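You operate a simulated robot arm through the tools that you are given. There is no shell and no other tool. Be economical: measure what you need, move in short steps, check, and stop when the job is done.

The job below is to be done with a simulated robot arm. You get a single attempt, and the scene is never put back.

JOB
Put the emptier measuring beaker from the packing bench top on top of the cover carton on the packing bench top.
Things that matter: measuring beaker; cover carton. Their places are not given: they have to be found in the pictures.

Only the result counts: the job must be done as asked and must still hold three seconds after the hand-in. Knocking over, shifting, dropping, spilling or breaking anything else fails it. A push-on lid holds only when it is set on centred and level and pressed home; a screw cap is set on level and turned clockwise until tight.

ROBOT AND FRAMES
A 6-joint arm with a two-finger parallel gripper, fixed in place. Base frame: the origin is at the foot of the arm, x ahead of it, y to its left, z up; the work surface is at about z = 0.8. Lengths are in m, angles in degrees, forces in N, time in s.
With the tool pointing down near the work surface it reaches from about 0.24 to 0.64 m from the base axis. Its first joint turns from -66.0 to 66.0 degrees. Payload 2.7 kg.
The tool frame sits at the grasp point between the pads (the TCP): z along the fingers, y along the line on which they close. The tips reach 0.023 m beyond it. The gripper opens to 0.094 m. The fingers are 0.038 m wide and 0.01 m thick; the gripper's body (0.054 by 0.096 m) begins 0.039 m behind the TCP.
Orientation is that of the tool frame in the base frame, as a unit quaternion [x, y, z, w]. With the fingers straight down and closing along the base's y, the tool's x points along the base's -x, its y along +y and its z along -z.

CONTROLS
- The arm moves only by the tool drive_tool. Its argument "rows" is a list of rows, each a list of 3 entries, a list of its own where there are three numbers: the shift along the tool's x, y, z in m, then the turn, a rotation vector about the tool's x, y, z in degrees, then the closure in counts, from 0 (fully open) to 255 (shut). In form: [[[tx, ty, tz], [rx, ry, rz], claw], ...]. A call has 1 to 8 rows; each row shifts and turns the commanded pose from where the row before left it, along the tool's axes as they then stand. A row lasts 0.2 s, in which the tool goes at most 0.05 m and 8.6 degrees; a call with a longer step from one row to the next is refused whole, and so is a gripper value outside its range. A pose out of reach is approached as far as the arm can. The call stops where the force on the tool passes 40 N (or 10 N more than at its start, if that is more) or the arm is blocked; 0.2 s more then pass. Each finger travels about 0.045 m/s and halts on what it meets, pressing with about 37 N; the grip force reading is that of the motor and also rises with nothing between the fingers. The clock runs only during rows and for 0.2 s after the last one: add rows that do not move to give the fingers time. It gives the time, the measured TCP pose, the force on the tool (base axes), the opening and the grip force at its end, in the units of the frame above (readings bear some noise), and new pictures: "show" is both (left out), scene, wrist or none.
- Cameras (640 x 400 px; columns grow to the right, rows downward): "scene" is fixed at [0.0986, -0.4677, 1.397]; the picture's right is [0.37, -0.93, 0.00], its down [-0.59, -0.24, -0.77] and it looks along [0.71, 0.29, -0.64] (base axes); focal length 319 px, centre (320, 200). "wrist" rides on the gripper at [-0.039, 0, -0.044] in the tool frame; the picture's right is [0.00, -1.00, 0.00], its down [0.97, 0.00, -0.24] and it looks along [0.24, 0.00, 0.97] (tool axes); focal length 218 px, centre (320, 200).
- point_at(camera, pixels): there is no depth. For up to 12 entries [column, row, z] of the newest picture of that camera ("zoom" is the newest enlarged one), the place [x, y] in the base frame at which the ray of that pixel passes the height z, good to about 0.002 m. It takes no simulated time.
- zoom(camera, box): a new picture of the part [left, top, right, bottom] of that camera's present view, enlarged. It takes no simulated time.
- job_done(): hands the job in; it is judged then, once.

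Go step by step. Measure first, check grasps and placings, and put right what went wrong. The budget is 60 turns and 120 pictures, counting those below and the enlarged ones. Unless the task says otherwise, let go and move clear before handing in, and close with one line.

The tools are called after "Request:" by a JSON object that holds its "fn" and its "kwargs". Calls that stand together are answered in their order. drive_tool: Moves the arm, as the interface text tells. Its arguments: {"type":"object","properties":{"rows":{"type":"array","items":{"type":"array"}},"show":{"type":"string","enum":["both","scene","wrist","none"]}},"required":["rows"]} The other tools are called the same way: point_at (camera, pixels) gives the place at which the rays of pixels pass given heights; zoom (camera, box) takes an enlarged picture of a part of a camera's view; job_done () hands the job in.

At the start:

```text
t: 0.0
tool_pos: [0.3031, -0.2968, 1.2025]
ee_rot: [0.0, 1.0, 0.0, -0.001]
ft_force: [-0.5, -0.1, -0.5]
grip_width: 0.0941
finger_force: 0.1
```

scene: 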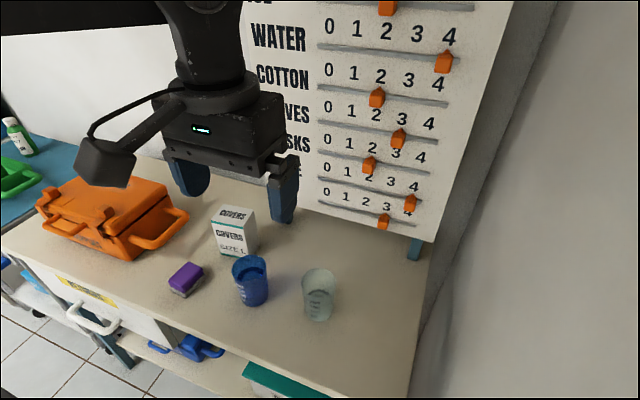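
wrist: 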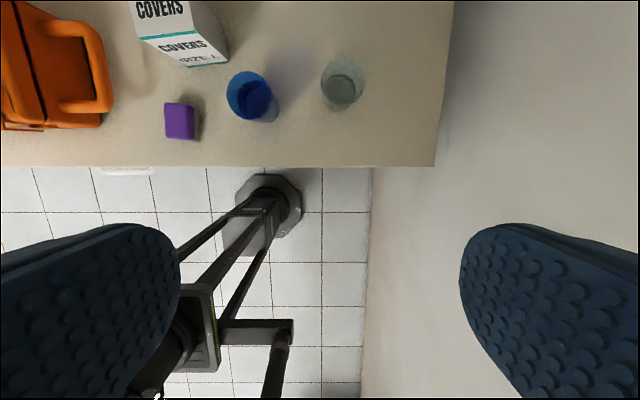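

The scene shows a blue beaker (250,280), a clear one (318,295), and the COVERS carton (234,232). I'll zoom to see fill levels.

Request:
{"fn": "zoom", "kwargs": {"camera": "scene", "box": [200, 190, 360, 330]}}

Request:
{"fn": "zoom", "kwargs": {"camera": "wrist", "box": [120, 0, 400, 170]}}

```text
2.86 times, centred on (280, 260) of scene
```

zoom: 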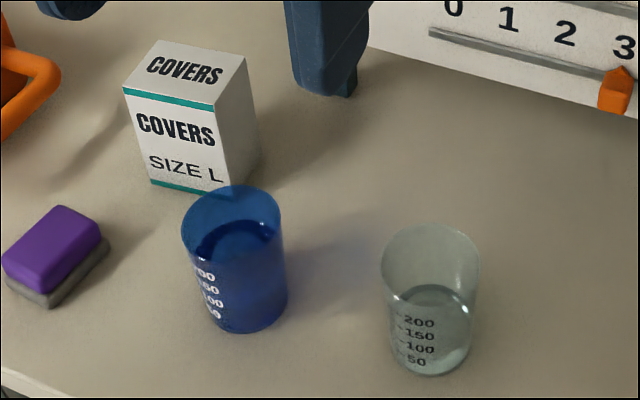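

```text
2.29 times, centred on (260, 85) of wrist
```

zoom: 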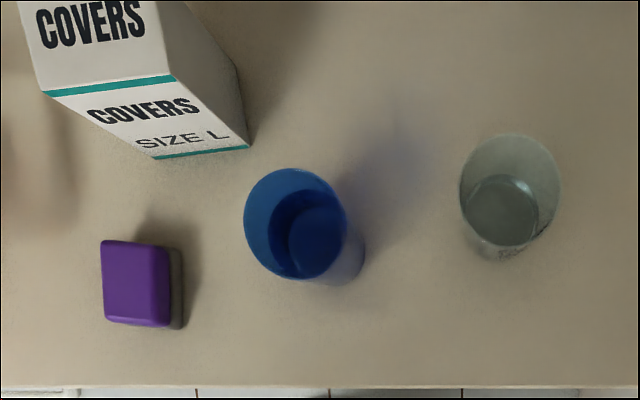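

The clear beaker's liquid seems to be at about the 200+ mark, and the blue one's is unclear. I'll zoom in closer on each.

Request:
{"fn": "zoom", "kwargs": {"camera": "scene", "box": [225, 250, 281, 310]}}

Request:
{"fn": "zoom", "kwargs": {"camera": "scene", "box": [290, 262, 346, 324]}}

Request:
{"fn": "zoom", "kwargs": {"camera": "wrist", "box": [215, 40, 375, 140]}}

```text
6.67 times, centred on (253, 280) of scene
```

zoom: 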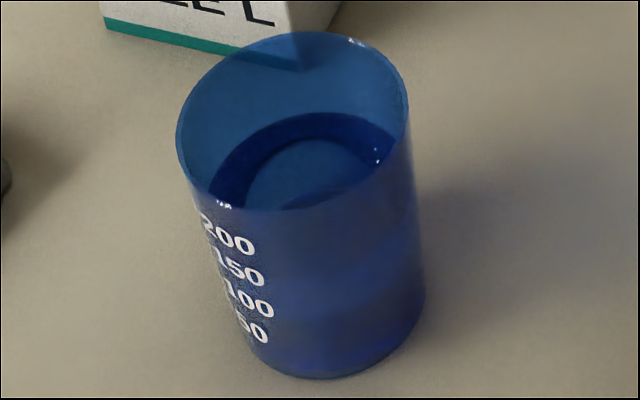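

```text
6.45 times, centred on (318, 293) of scene
```

zoom: 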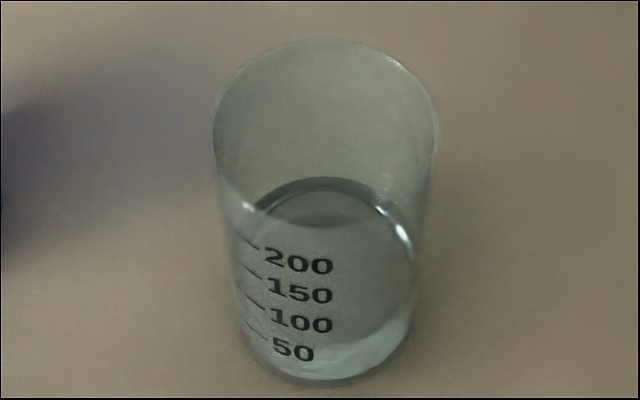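

```text
4.00 times, centred on (295, 90) of wrist
```

zoom: 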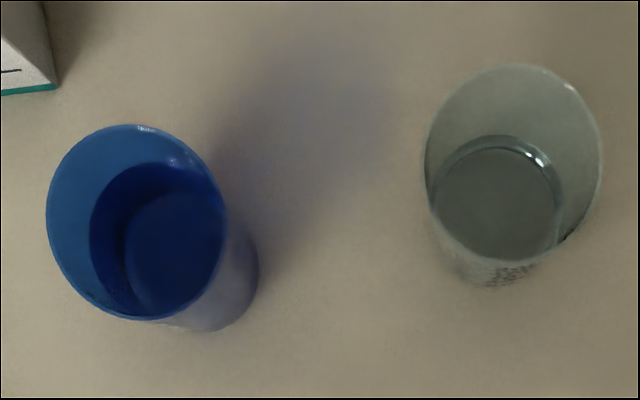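

The clear beaker looks emptier: its liquid ring sits lower on the back wall. I'll locate the objects, then confirm from a closer view.

Request:
{"fn": "point_at", "kwargs": {"camera": "scene", "pixels": [[318, 321, 0.8], [318, 318, 0.8], [257, 305, 0.8], [220, 248, 0.8], [251, 258, 0.8], [264, 243, 0.8], [318, 282, 0.88], [249, 268, 0.88], [211, 223, 0.89], [238, 204, 0.89], [262, 210, 0.89], [253, 229, 0.89]]}}

Request:
{"fn": "point_at", "kwargs": {"camera": "wrist", "pixels": [[342, 81, 0.88], [342, 104, 0.8], [249, 96, 0.88], [185, 66, 0.8], [229, 64, 0.8], [140, 41, 0.89], [195, 36, 0.89], [132, 168, 0.8], [180, 120, 0.8], [320, 82, 0.88], [365, 82, 0.88]]}}

```text
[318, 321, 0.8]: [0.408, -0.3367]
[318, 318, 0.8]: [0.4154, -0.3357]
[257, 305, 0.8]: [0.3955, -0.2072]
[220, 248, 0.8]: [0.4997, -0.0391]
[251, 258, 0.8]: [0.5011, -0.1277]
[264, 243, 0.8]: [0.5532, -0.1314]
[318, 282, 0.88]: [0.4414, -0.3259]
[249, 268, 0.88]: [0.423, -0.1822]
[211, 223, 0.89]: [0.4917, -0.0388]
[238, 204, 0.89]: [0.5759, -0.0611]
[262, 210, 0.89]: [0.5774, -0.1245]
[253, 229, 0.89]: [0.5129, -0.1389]
```

```text
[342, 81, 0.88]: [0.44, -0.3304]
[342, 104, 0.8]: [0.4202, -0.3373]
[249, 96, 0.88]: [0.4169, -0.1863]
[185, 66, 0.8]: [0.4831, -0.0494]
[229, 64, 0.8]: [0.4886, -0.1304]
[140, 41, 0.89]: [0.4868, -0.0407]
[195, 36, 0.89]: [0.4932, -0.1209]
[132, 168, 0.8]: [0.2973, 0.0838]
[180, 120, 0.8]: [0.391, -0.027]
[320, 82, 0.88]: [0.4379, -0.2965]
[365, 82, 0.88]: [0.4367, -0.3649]
```

Beakers are at roughly (0.44,-0.33) clear and (0.42,-0.185) blue; carton near (0.53,-0.09). I move over for a better top view.

Request:
{"fn": "drive_tool", "kwargs": {"rows": [[[-0.045, 0.015, 0], [0, 0, 0], 0], [[-0.045, 0.015, 0], [0, 0, 0], 0], [[-0.045, 0.015, 0], [0, 0, 0], 0], [[0, 0, 0], [0, 0, 0], 0]]}}

```text
t: 1.0
tool_pos: [0.439, -0.2502, 1.2015]
ee_rot: [0.001, 1.0, -0.001, 0.0]
ft_force: [0.3, -0.1, -0.6]
grip_width: 0.0936
finger_force: 0.0
```

scene: 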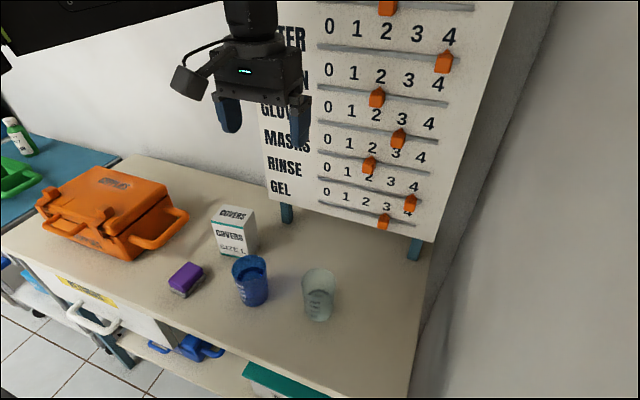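
wrist: 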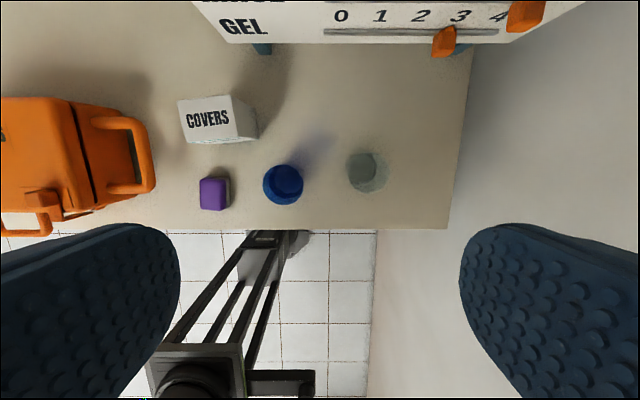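

Request:
{"fn": "zoom", "kwargs": {"camera": "wrist", "box": [250, 140, 400, 220]}}

Request:
{"fn": "zoom", "kwargs": {"camera": "wrist", "box": [165, 80, 275, 155]}}

```text
4.27 times, centred on (325, 180) of wrist
```

zoom: 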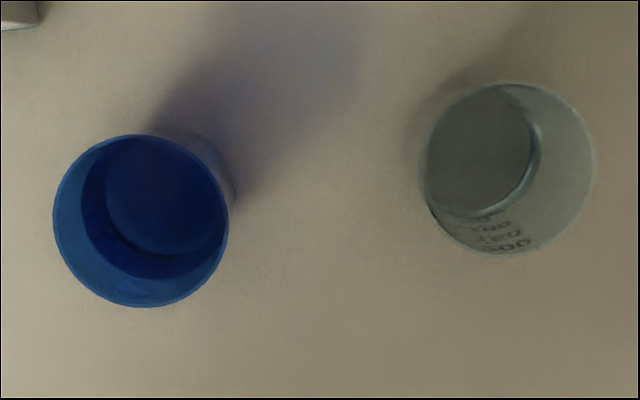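

```text
5.33 times, centred on (220, 118) of wrist
```

zoom: 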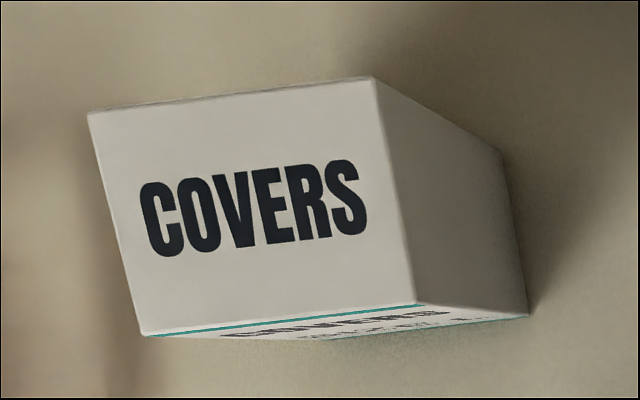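

In this top view the blue beaker has a wide dark liquid ring above its floor, while the clear one has only a thin ring at the bottom. So the clear beaker is the emptier one, and I'll measure the carton corners and the beaker rim.

Request:
{"fn": "point_at", "kwargs": {"camera": "zoom", "pixels": [[528, 318, 0.8], [502, 152, 0.8], [88, 113, 0.9], [372, 78, 0.9], [422, 304, 0.9], [143, 334, 0.9], [88, 113, 0.92], [372, 78, 0.92], [422, 304, 0.92], [143, 334, 0.92]]}}

Request:
{"fn": "point_at", "kwargs": {"camera": "wrist", "pixels": [[348.5, 179, 0.88], [389.5, 179, 0.88], [369, 159, 0.88], [369, 199, 0.88], [262.5, 184, 0.88], [303.5, 184, 0.88], [361, 174, 0.81]]}}

Request:
{"fn": "point_at", "kwargs": {"camera": "scene", "pixels": [[211, 223, 0.91], [239, 204, 0.91], [262, 210, 0.91], [253, 229, 0.91], [251, 258, 0.8], [264, 243, 0.8]]}}

Request:
{"fn": "zoom", "kwargs": {"camera": "scene", "box": [200, 190, 360, 330]}}

```text
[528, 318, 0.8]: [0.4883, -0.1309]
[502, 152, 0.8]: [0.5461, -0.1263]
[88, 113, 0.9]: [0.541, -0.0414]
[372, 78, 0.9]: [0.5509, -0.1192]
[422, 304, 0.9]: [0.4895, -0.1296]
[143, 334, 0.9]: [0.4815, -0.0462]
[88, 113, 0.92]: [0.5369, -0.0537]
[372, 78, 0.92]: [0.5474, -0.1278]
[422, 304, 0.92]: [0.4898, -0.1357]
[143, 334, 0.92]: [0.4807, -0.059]
```

```text
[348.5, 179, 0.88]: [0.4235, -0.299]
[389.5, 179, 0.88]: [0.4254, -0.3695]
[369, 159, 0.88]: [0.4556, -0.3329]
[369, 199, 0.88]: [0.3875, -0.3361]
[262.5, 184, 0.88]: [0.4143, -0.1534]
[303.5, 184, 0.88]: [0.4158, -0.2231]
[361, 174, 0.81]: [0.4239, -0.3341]
```

```text
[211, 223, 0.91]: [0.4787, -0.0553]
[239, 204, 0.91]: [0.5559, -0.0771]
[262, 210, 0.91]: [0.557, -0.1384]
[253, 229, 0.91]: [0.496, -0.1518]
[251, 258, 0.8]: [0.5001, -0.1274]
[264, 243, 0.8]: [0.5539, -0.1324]
```

```text
2.86 times, centred on (280, 260) of scene
```

zoom: 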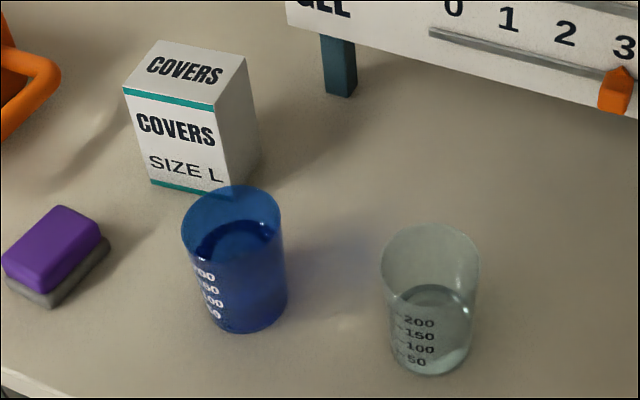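

Re-measuring with the enlarged scene picture for better corners.

Request:
{"fn": "point_at", "kwargs": {"camera": "zoom", "pixels": [[123, 88, 0.9], [158, 40, 0.9], [246, 56, 0.9], [214, 109, 0.9], [153, 185, 0.8], [259, 158, 0.8], [380, 262, 0.88], [480, 262, 0.88], [430, 224, 0.88], [430, 300, 0.88], [434, 376, 0.8], [234, 332, 0.8]]}}

```text
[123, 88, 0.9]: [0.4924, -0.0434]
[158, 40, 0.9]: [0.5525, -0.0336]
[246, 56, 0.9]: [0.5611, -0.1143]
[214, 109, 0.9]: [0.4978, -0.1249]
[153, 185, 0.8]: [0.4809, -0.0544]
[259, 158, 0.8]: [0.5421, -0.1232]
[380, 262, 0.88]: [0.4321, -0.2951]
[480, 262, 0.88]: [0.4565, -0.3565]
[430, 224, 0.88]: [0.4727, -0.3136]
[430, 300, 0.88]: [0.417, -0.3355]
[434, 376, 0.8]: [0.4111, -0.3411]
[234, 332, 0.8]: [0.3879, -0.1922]
```

Triangulating both views gives a beaker rim at z≈0.905, centre ≈(0.43,-0.33), diameter ≈0.065. The carton top is at z≈0.91, centre ≈(0.516,-0.088). I move above the beaker to refine this.

Request:
{"fn": "drive_tool", "kwargs": {"rows": [[[0.004, -0.04, 0.02], [0, 0, 0], 0], [[0.005, -0.04, 0.02], [0, 0, 0], 0], [[0, 0, 0.045], [0, 0, 0], 0], [[0, 0, 0.045], [0, 0, 0], 0], [[0, 0, 0.03], [0, 0, 0], 0], [[0, 0, 0], [0, 0, 0], 0]]}}

```text
t: 2.4
tool_pos: [0.4297, -0.331, 1.0422]
ee_rot: [0.0, 1.0, -0.001, 0.001]
ft_force: [-0.2, -0.4, 0.3]
grip_width: 0.0941
finger_force: 0.0
```

scene: 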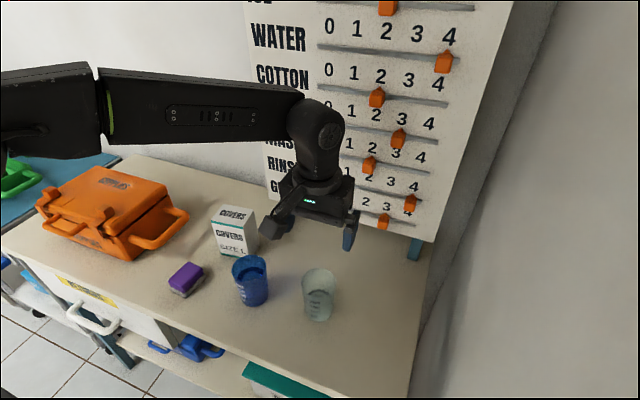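
wrist: 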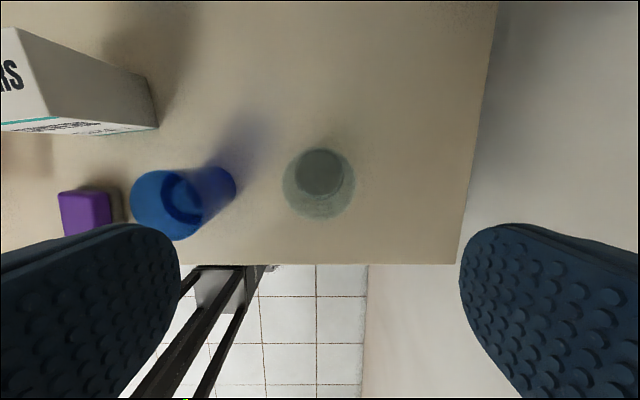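

Request:
{"fn": "zoom", "kwargs": {"camera": "wrist", "box": [240, 130, 400, 230]}}

Request:
{"fn": "point_at", "kwargs": {"camera": "wrist", "pixels": [[282, 183, 0.9], [356, 183, 0.9], [319, 148, 0.9], [319, 220, 0.9], [319, 173, 0.805], [157, 128, 0.8], [147, 76, 0.8]]}}

```text
4.00 times, centred on (320, 180) of wrist
```

zoom: 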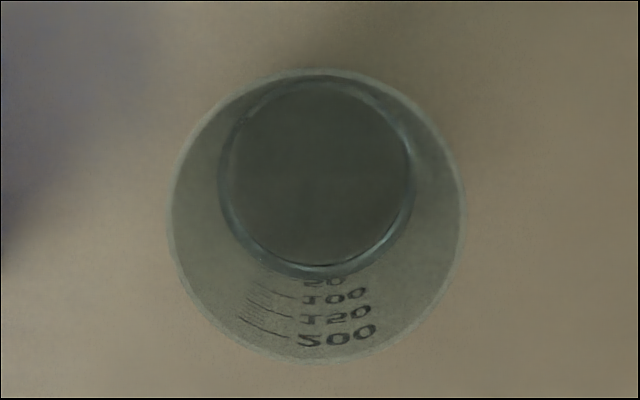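

```text
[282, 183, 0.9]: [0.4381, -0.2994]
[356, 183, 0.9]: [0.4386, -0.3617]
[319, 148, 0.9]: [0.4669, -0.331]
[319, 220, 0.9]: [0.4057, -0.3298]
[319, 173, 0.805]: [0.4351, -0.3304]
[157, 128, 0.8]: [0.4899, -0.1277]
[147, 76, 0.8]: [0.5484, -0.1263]
```

The clear beaker's water sits near the 50 mark, so it is the emptier one. Its centre is (0.436,-0.330), so I shift 6 mm and descend to z≈0.88.

Request:
{"fn": "drive_tool", "kwargs": {"rows": [[[-0.006, 0.0005, 0.03], [0, 0, 0], 0], [[0, 0, 0.04], [0, 0, 0], 0], [[0, 0, 0.04], [0, 0, 0], 0], [[0, 0, 0.03], [0, 0, 0], 0], [[0, 0, 0.022], [0, 0, 0], 0], [[0, 0, 0], [0, 0, 0], 0]]}}

```text
t: 3.8
tool_pos: [0.4367, -0.3303, 0.8817]
ee_rot: [0.0, 1.0, 0.0, 0.0]
ft_force: [0.8, -0.2, -0.7]
grip_width: 0.094
finger_force: 0.1
```

scene: 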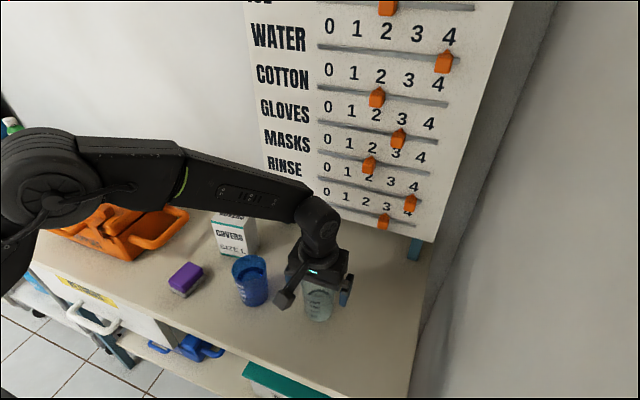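
wrist: 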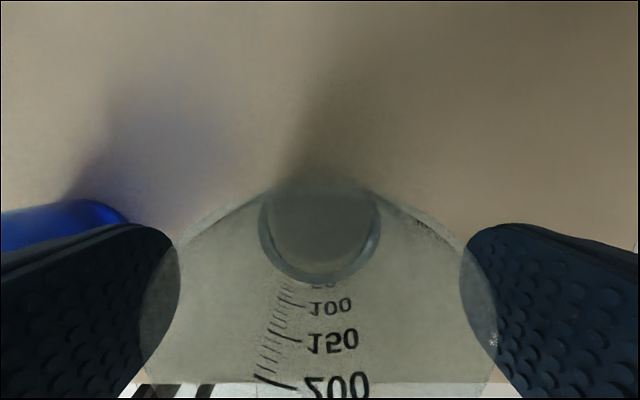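

Fingers straddle the beaker with no contact force, so I close.

Request:
{"fn": "drive_tool", "kwargs": {"rows": [[[0, 0, 0], [0, 0, 0], 60], [[0, 0, 0], [0, 0, 0], 100], [[0, 0, 0], [0, 0, 0], 130], [[0, 0, 0], [0, 0, 0], 130], [[0, 0, 0], [0, 0, 0], 130]]}}

```text
t: 5.0
tool_pos: [0.4354, -0.3306, 0.8818]
ee_rot: [0.0, 1.0, 0.001, 0.001]
ft_force: [-0.2, -0.6, 0.1]
grip_width: 0.0665
finger_force: 36.9
```

scene: 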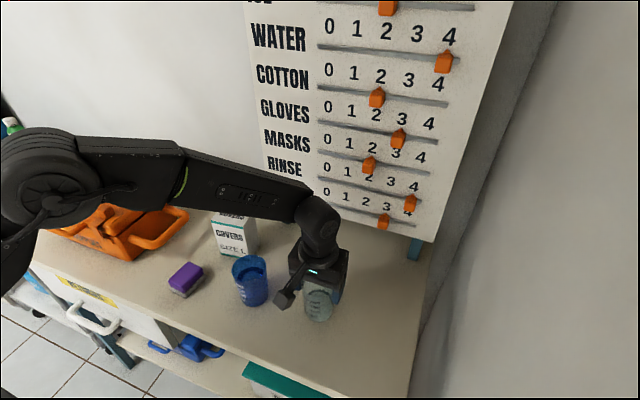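
wrist: 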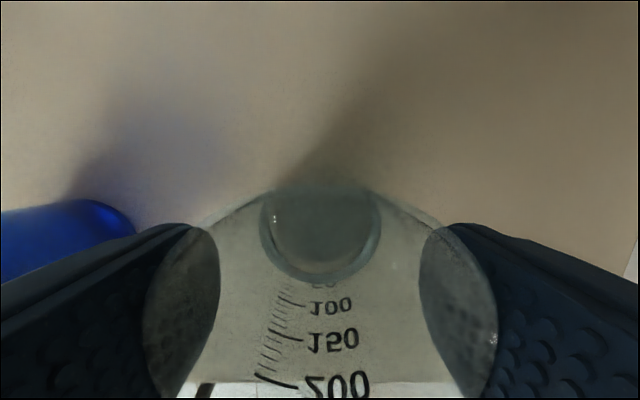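

The grip holds at 0.0665 m and 37 N. I lift straight up gently.

Request:
{"fn": "drive_tool", "kwargs": {"rows": [[[0, 0, -0.008], [0, 0, 0], 130], [[0, 0, -0.018], [0, 0, 0], 130], [[0, 0, -0.028], [0, 0, 0], 130], [[0, 0, -0.032], [0, 0, 0], 130], [[0, 0, -0.032], [0, 0, 0], 130], [[0, 0, -0.025], [0, 0, 0], 130], [[0, 0, -0.015], [0, 0, 0], 130], [[0, 0, -0.007], [0, 0, 0], 130]]}}

```text
t: 6.8
tool_pos: [0.4342, -0.331, 1.0468]
ee_rot: [-0.001, 1.0, 0.0, 0.0]
ft_force: [-0.2, 0.0, -0.4]
grip_width: 0.0665
finger_force: 36.6
```

scene: 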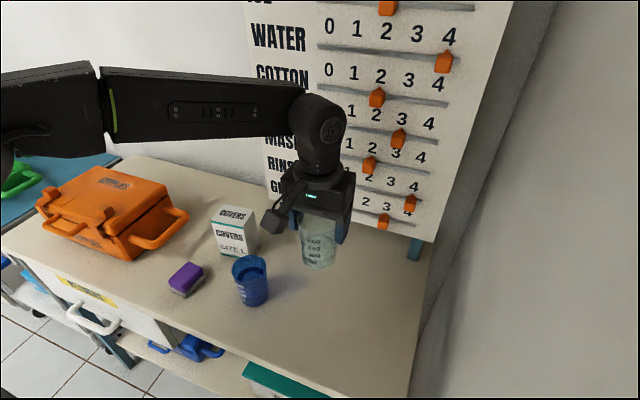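
wrist: 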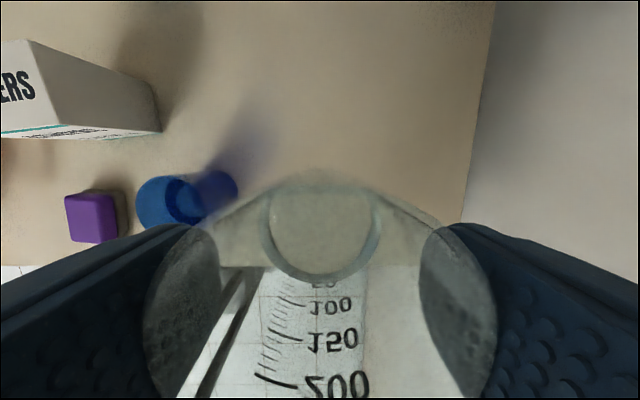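

Lifted securely. I carry it smoothly to near the carton (y≈-0.12), staying short in x so I can measure the carton top.

Request:
{"fn": "drive_tool", "kwargs": {"rows": [[[0, 0.01, 0], [0, 0, 0], 130], [[0, 0.025, 0], [0, 0, 0], 130], [[0, 0.038, 0], [0, 0, 0], 130], [[0, 0.042, 0], [0, 0, 0], 130], [[0, 0.042, 0], [0, 0, 0], 130], [[0, 0.035, 0], [0, 0, 0], 130], [[0, 0.02, 0], [0, 0, 0], 130], [[0, 0.008, 0], [0, 0, 0], 130]]}}

```text
t: 8.6
tool_pos: [0.4353, -0.1104, 1.0463]
ee_rot: [0.0, 1.0, 0.0, 0.0]
ft_force: [0.1, 0.4, 0.5]
grip_width: 0.0665
finger_force: 37.6
```

scene: 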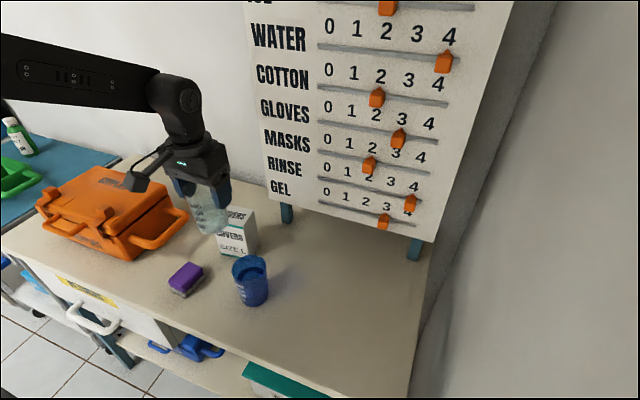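
wrist: 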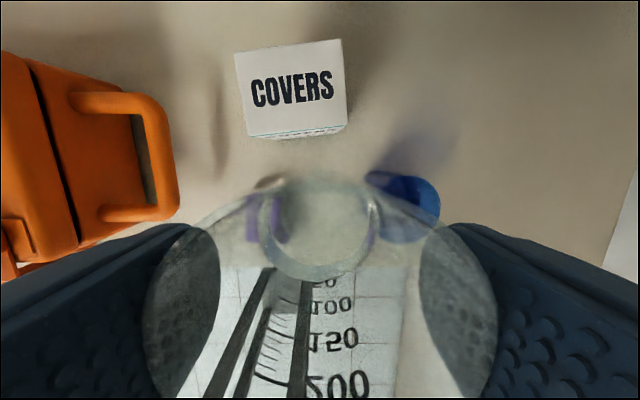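

Request:
{"fn": "point_at", "kwargs": {"camera": "wrist", "pixels": [[234, 54, 0.91], [341, 39, 0.91], [348, 124, 0.91], [248, 136, 0.91], [234, 54, 0.9], [341, 39, 0.9], [348, 124, 0.9], [248, 136, 0.9]]}}

Request:
{"fn": "zoom", "kwargs": {"camera": "wrist", "box": [210, 20, 370, 150]}}

```text
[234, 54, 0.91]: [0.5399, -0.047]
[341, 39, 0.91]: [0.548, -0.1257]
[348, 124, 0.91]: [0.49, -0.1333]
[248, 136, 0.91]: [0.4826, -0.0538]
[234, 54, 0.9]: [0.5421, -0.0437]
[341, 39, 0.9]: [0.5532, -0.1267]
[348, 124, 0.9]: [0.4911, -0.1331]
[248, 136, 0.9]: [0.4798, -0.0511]
```

```text
3.08 times, centred on (290, 85) of wrist
```

zoom: 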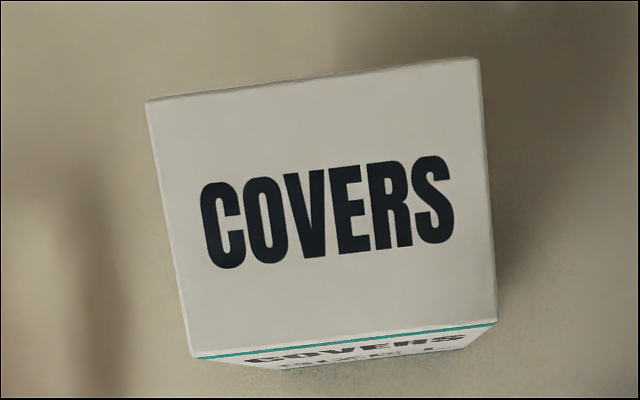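

Carton top centre is (0.516,-0.090) at z≈0.905–0.91, consistent with before. I move above it.

Request:
{"fn": "drive_tool", "kwargs": {"rows": [[[-0.008, 0.002, 0], [0, 0, 0], 130], [[-0.018, 0.005, 0], [0, 0, 0], 130], [[-0.022, 0.006, 0], [0, 0, 0], 130], [[-0.018, 0.005, 0], [0, 0, 0], 130], [[-0.01, 0.002, 0], [0, 0, 0], 130], [[-0.004, 0.001, 0], [0, 0, 0], 130], [[0, 0, 0.012], [0, 0, 0], 130], [[0, 0, 0.012], [0, 0, 0], 130]]}}

```text
t: 10.4
tool_pos: [0.5153, -0.0906, 1.0219]
ee_rot: [0.0, 1.0, 0.001, 0.0]
ft_force: [-0.5, -0.6, -0.7]
grip_width: 0.0664
finger_force: 36.8
```

scene: 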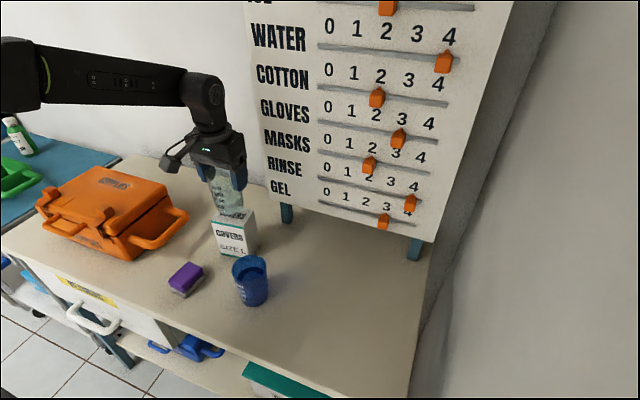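
wrist: 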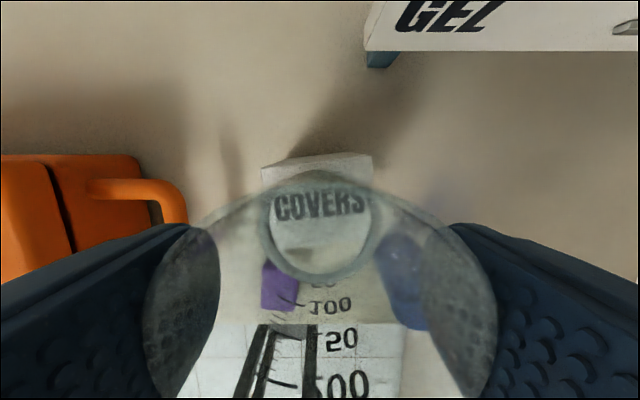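

Beaker bottom should be at ≈0.940, about 3 cm above the carton. I lower to ≈1.0 and then check.

Request:
{"fn": "drive_tool", "kwargs": {"rows": [[[0, 0, 0.008], [0, 0, 0], 130], [[0, 0, 0.008], [0, 0, 0], 130], [[0, 0, 0.006], [0, 0, 0], 130], [[0, 0, 0], [0, 0, 0], 130]]}}

Request:
{"fn": "zoom", "kwargs": {"camera": "scene", "box": [180, 160, 290, 270]}}

```text
t: 11.4
tool_pos: [0.516, -0.0904, 1.0006]
ee_rot: [0.0, 1.0, 0.0, 0.0]
ft_force: [-0.5, 0.2, -1.6]
grip_width: 0.0664
finger_force: 37.6
```

scene: 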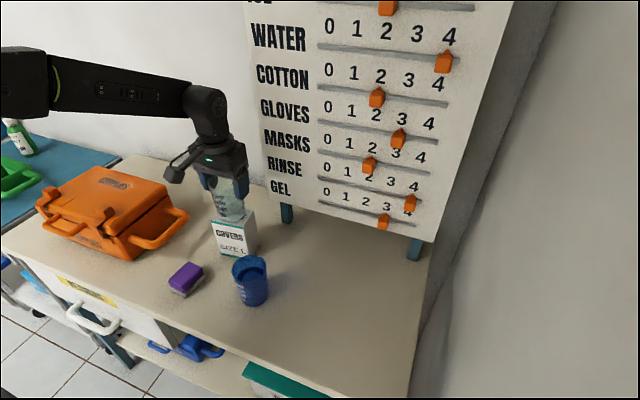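
wrist: 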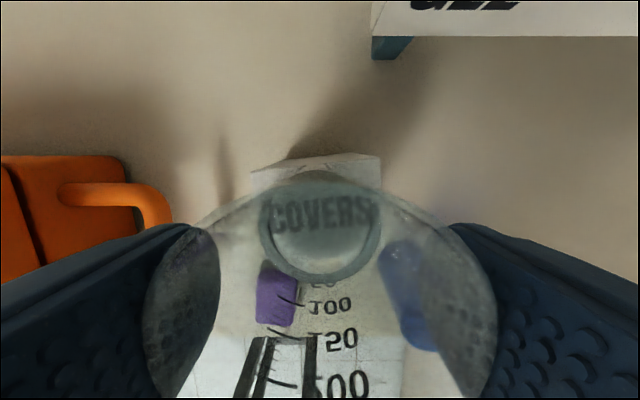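

```text
3.64 times, centred on (235, 215) of scene
```

zoom: 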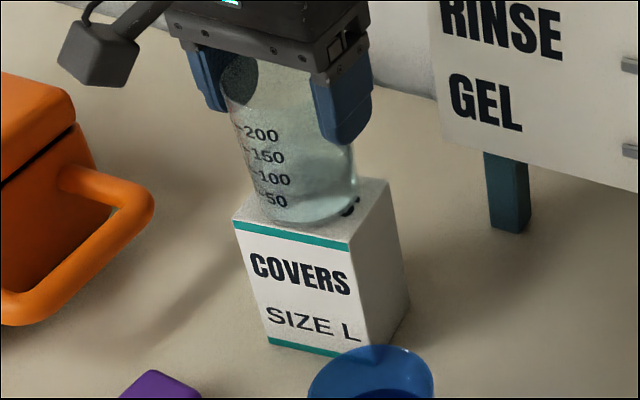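

The beaker is aligned over the carton and still about 1 cm up. I lower in small steps while watching the force.

Request:
{"fn": "drive_tool", "kwargs": {"rows": [[[0, 0, 0.003], [0, 0, 0], 130], [[0, 0, 0.003], [0, 0, 0], 130], [[0, 0, 0.001], [0, 0, 0], 130], [[0, 0, 0], [0, 0, 0], 130]], "show": "none"}}

Request:
{"fn": "drive_tool", "kwargs": {"rows": [[[0, 0, 0.0015], [0, 0, 0], 130], [[0, 0, 0], [0, 0, 0], 130]], "show": "none"}}

```text
t: 12.4
tool_pos: [0.5164, -0.091, 0.9964]
ee_rot: [-0.001, 1.0, -0.001, 0.004]
ft_force: [-1.6, -0.2, 27.7]
grip_width: 0.0665
finger_force: 36.8
```

```text
t: 13.0
tool_pos: [0.5171, -0.09, 0.9957]
ee_rot: [0.0, 1.0, -0.001, 0.005]
ft_force: [-1.5, 0.0, 32.8]
grip_width: 0.0666
finger_force: 37.2
```

Contact was made at z≈0.996 with 33 N pressing. I back off the commanded pose about 4 mm to relieve the force.

Request:
{"fn": "drive_tool", "kwargs": {"rows": [[[0, 0, -0.002], [0, 0, 0], 130], [[0, 0, -0.002], [0, 0, 0], 130], [[0, 0, 0], [0, 0, 0], 130]]}}

Request:
{"fn": "zoom", "kwargs": {"camera": "scene", "box": [180, 160, 290, 270]}}

```text
t: 13.8
tool_pos: [0.5162, -0.0889, 0.9946]
ee_rot: [0.001, 1.0, 0.0, 0.001]
ft_force: [5.7, -1.7, 12.7]
grip_width: 0.0665
finger_force: 37.0
```

scene: 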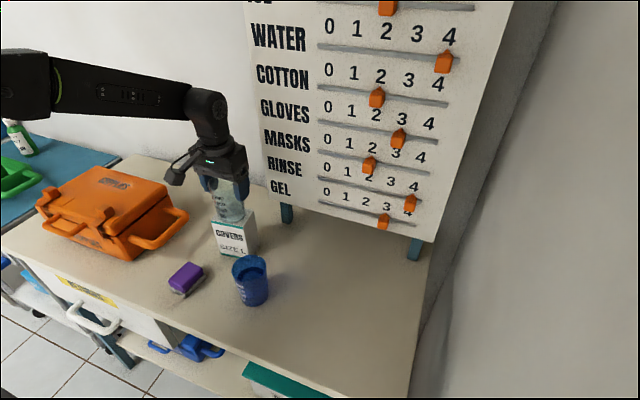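
wrist: 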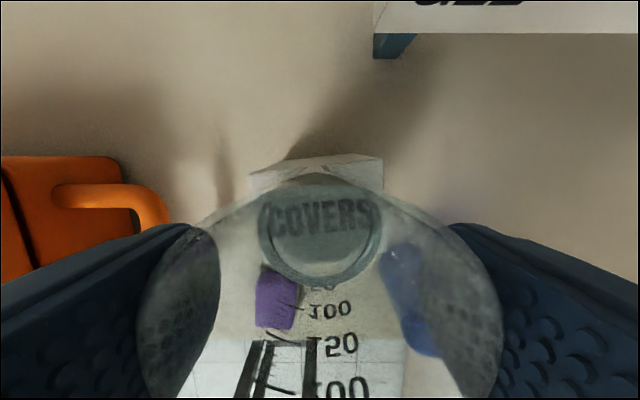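

```text
3.64 times, centred on (235, 215) of scene
```

zoom: 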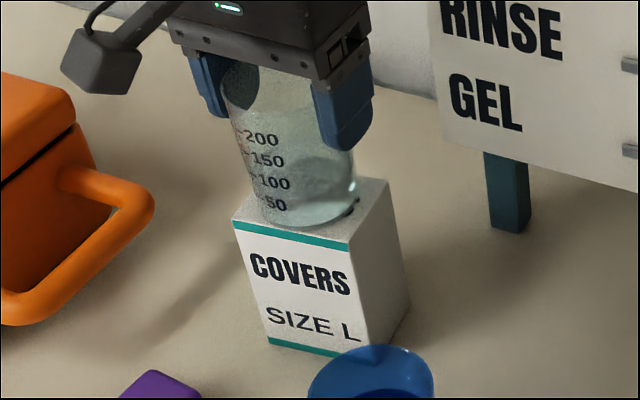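

Residual force is 12.7 N, with 5.7 N along x. I look closely at whether the base sits flat.

Request:
{"fn": "zoom", "kwargs": {"camera": "scene", "box": [205, 185, 265, 240]}}

Request:
{"fn": "zoom", "kwargs": {"camera": "wrist", "box": [220, 140, 420, 300]}}

```text
7.27 times, centred on (235, 212) of scene
```

zoom: 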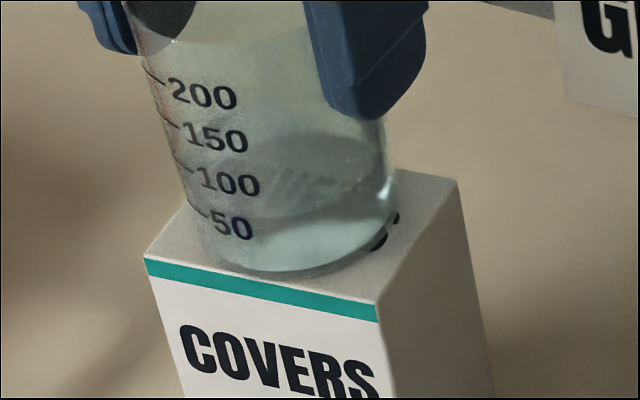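

```text
2.50 times, centred on (320, 220) of wrist
```

zoom: 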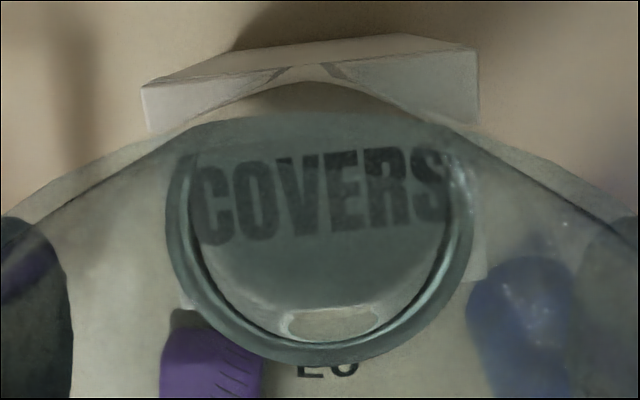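

The base sits flat and centred on the carton. I raise by 1 mm to relieve the remaining load.

Request:
{"fn": "drive_tool", "kwargs": {"rows": [[[0, 0, -0.001], [0, 0, 0], 130], [[0, 0, 0], [0, 0, 0], 130], [[0, 0, 0], [0, 0, 0], 130]], "show": "none"}}

```text
t: 14.6
tool_pos: [0.515, -0.089, 0.9961]
ee_rot: [0.001, 1.0, -0.001, -0.001]
ft_force: [1.6, 0.3, 5.6]
grip_width: 0.0663
finger_force: 36.9
```

Force is down to 5.6 N in gentle contact, so I release slowly.

Request:
{"fn": "drive_tool", "kwargs": {"rows": [[[0, 0, 0], [0, 0, 0], 72], [[0, 0, 0], [0, 0, 0], 66], [[0, 0, 0], [0, 0, 0], 58], [[0, 0, 0], [0, 0, 0], 45], [[0, 0, 0], [0, 0, 0], 25], [[0, 0, 0], [0, 0, 0], 0], [[0, 0, 0], [0, 0, 0], 0]]}}

Request:
{"fn": "zoom", "kwargs": {"camera": "scene", "box": [180, 160, 290, 270]}}

```text
t: 16.2
tool_pos: [0.516, -0.0898, 0.9972]
ee_rot: [0.0, 1.0, 0.0, 0.0]
ft_force: [0.2, 0.7, 0.1]
grip_width: 0.0939
finger_force: 0.1
```

scene: 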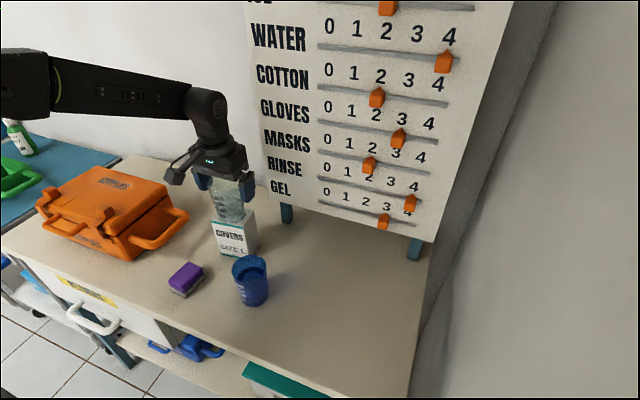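
wrist: 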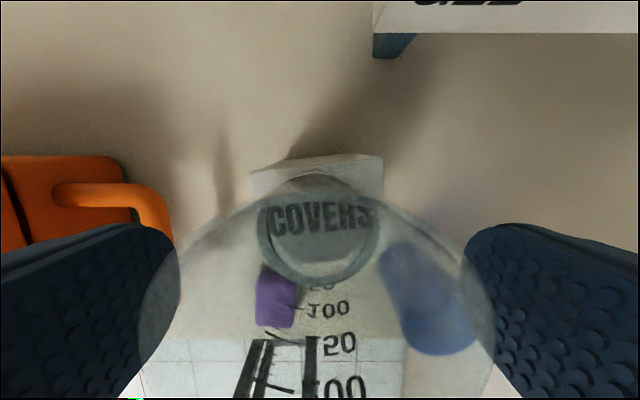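

```text
3.64 times, centred on (235, 215) of scene
```

zoom: 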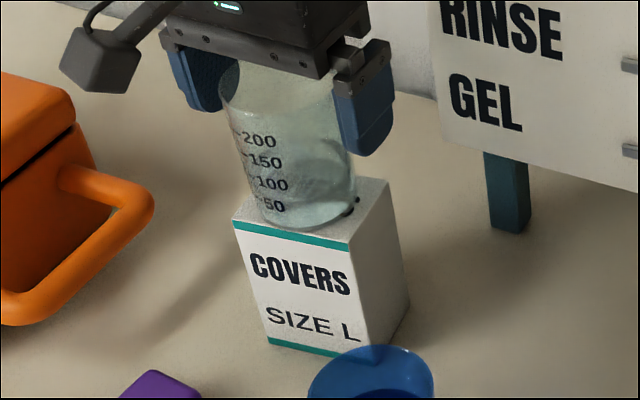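

Released, and the beaker stands steady on the carton. I retract straight up.

Request:
{"fn": "drive_tool", "kwargs": {"rows": [[[0, 0, -0.01], [0, 0, 0], 0], [[0, 0, -0.02], [0, 0, 0], 0], [[0, 0, -0.03], [0, 0, 0], 0], [[0, 0, -0.04], [0, 0, 0], 0], [[0, 0, -0.03], [0, 0, 0], 0], [[0, 0, 0], [0, 0, 0], 0]]}}

Request:
{"fn": "zoom", "kwargs": {"camera": "scene", "box": [180, 160, 290, 270]}}

```text
t: 17.6
tool_pos: [0.5162, -0.0901, 1.1261]
ee_rot: [0.0, 1.0, -0.001, 0.001]
ft_force: [0.0, -0.1, 0.1]
grip_width: 0.094
finger_force: 0.1
```

scene: 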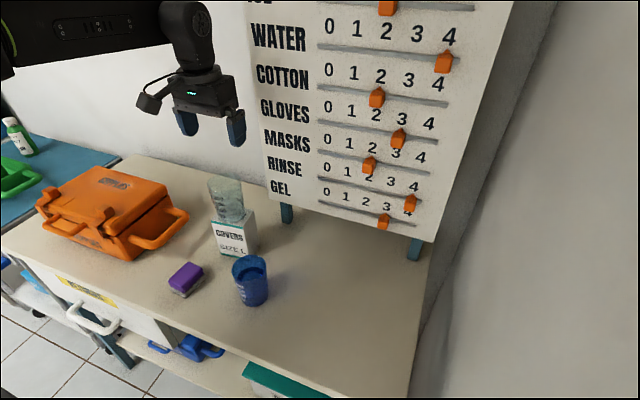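
wrist: 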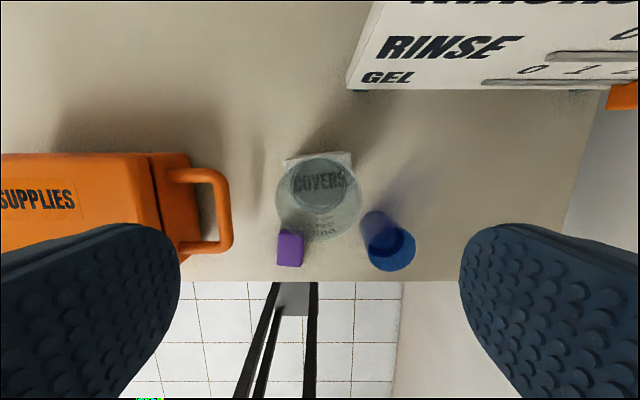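

```text
3.64 times, centred on (235, 215) of scene
```

zoom: 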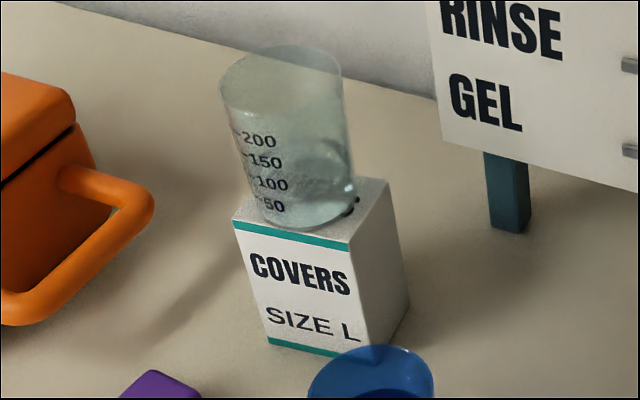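

The beaker stands upright and centred on the carton, the arm is clear and nothing else has moved. I hand in.

Request:
{"fn": "job_done", "kwargs": {}}

```text
The job is handed in.
```

The clear beaker, the emptier of the two (water near its 50 mark), is standing upright on the cover carton; the arm is clear and the job is handed in.
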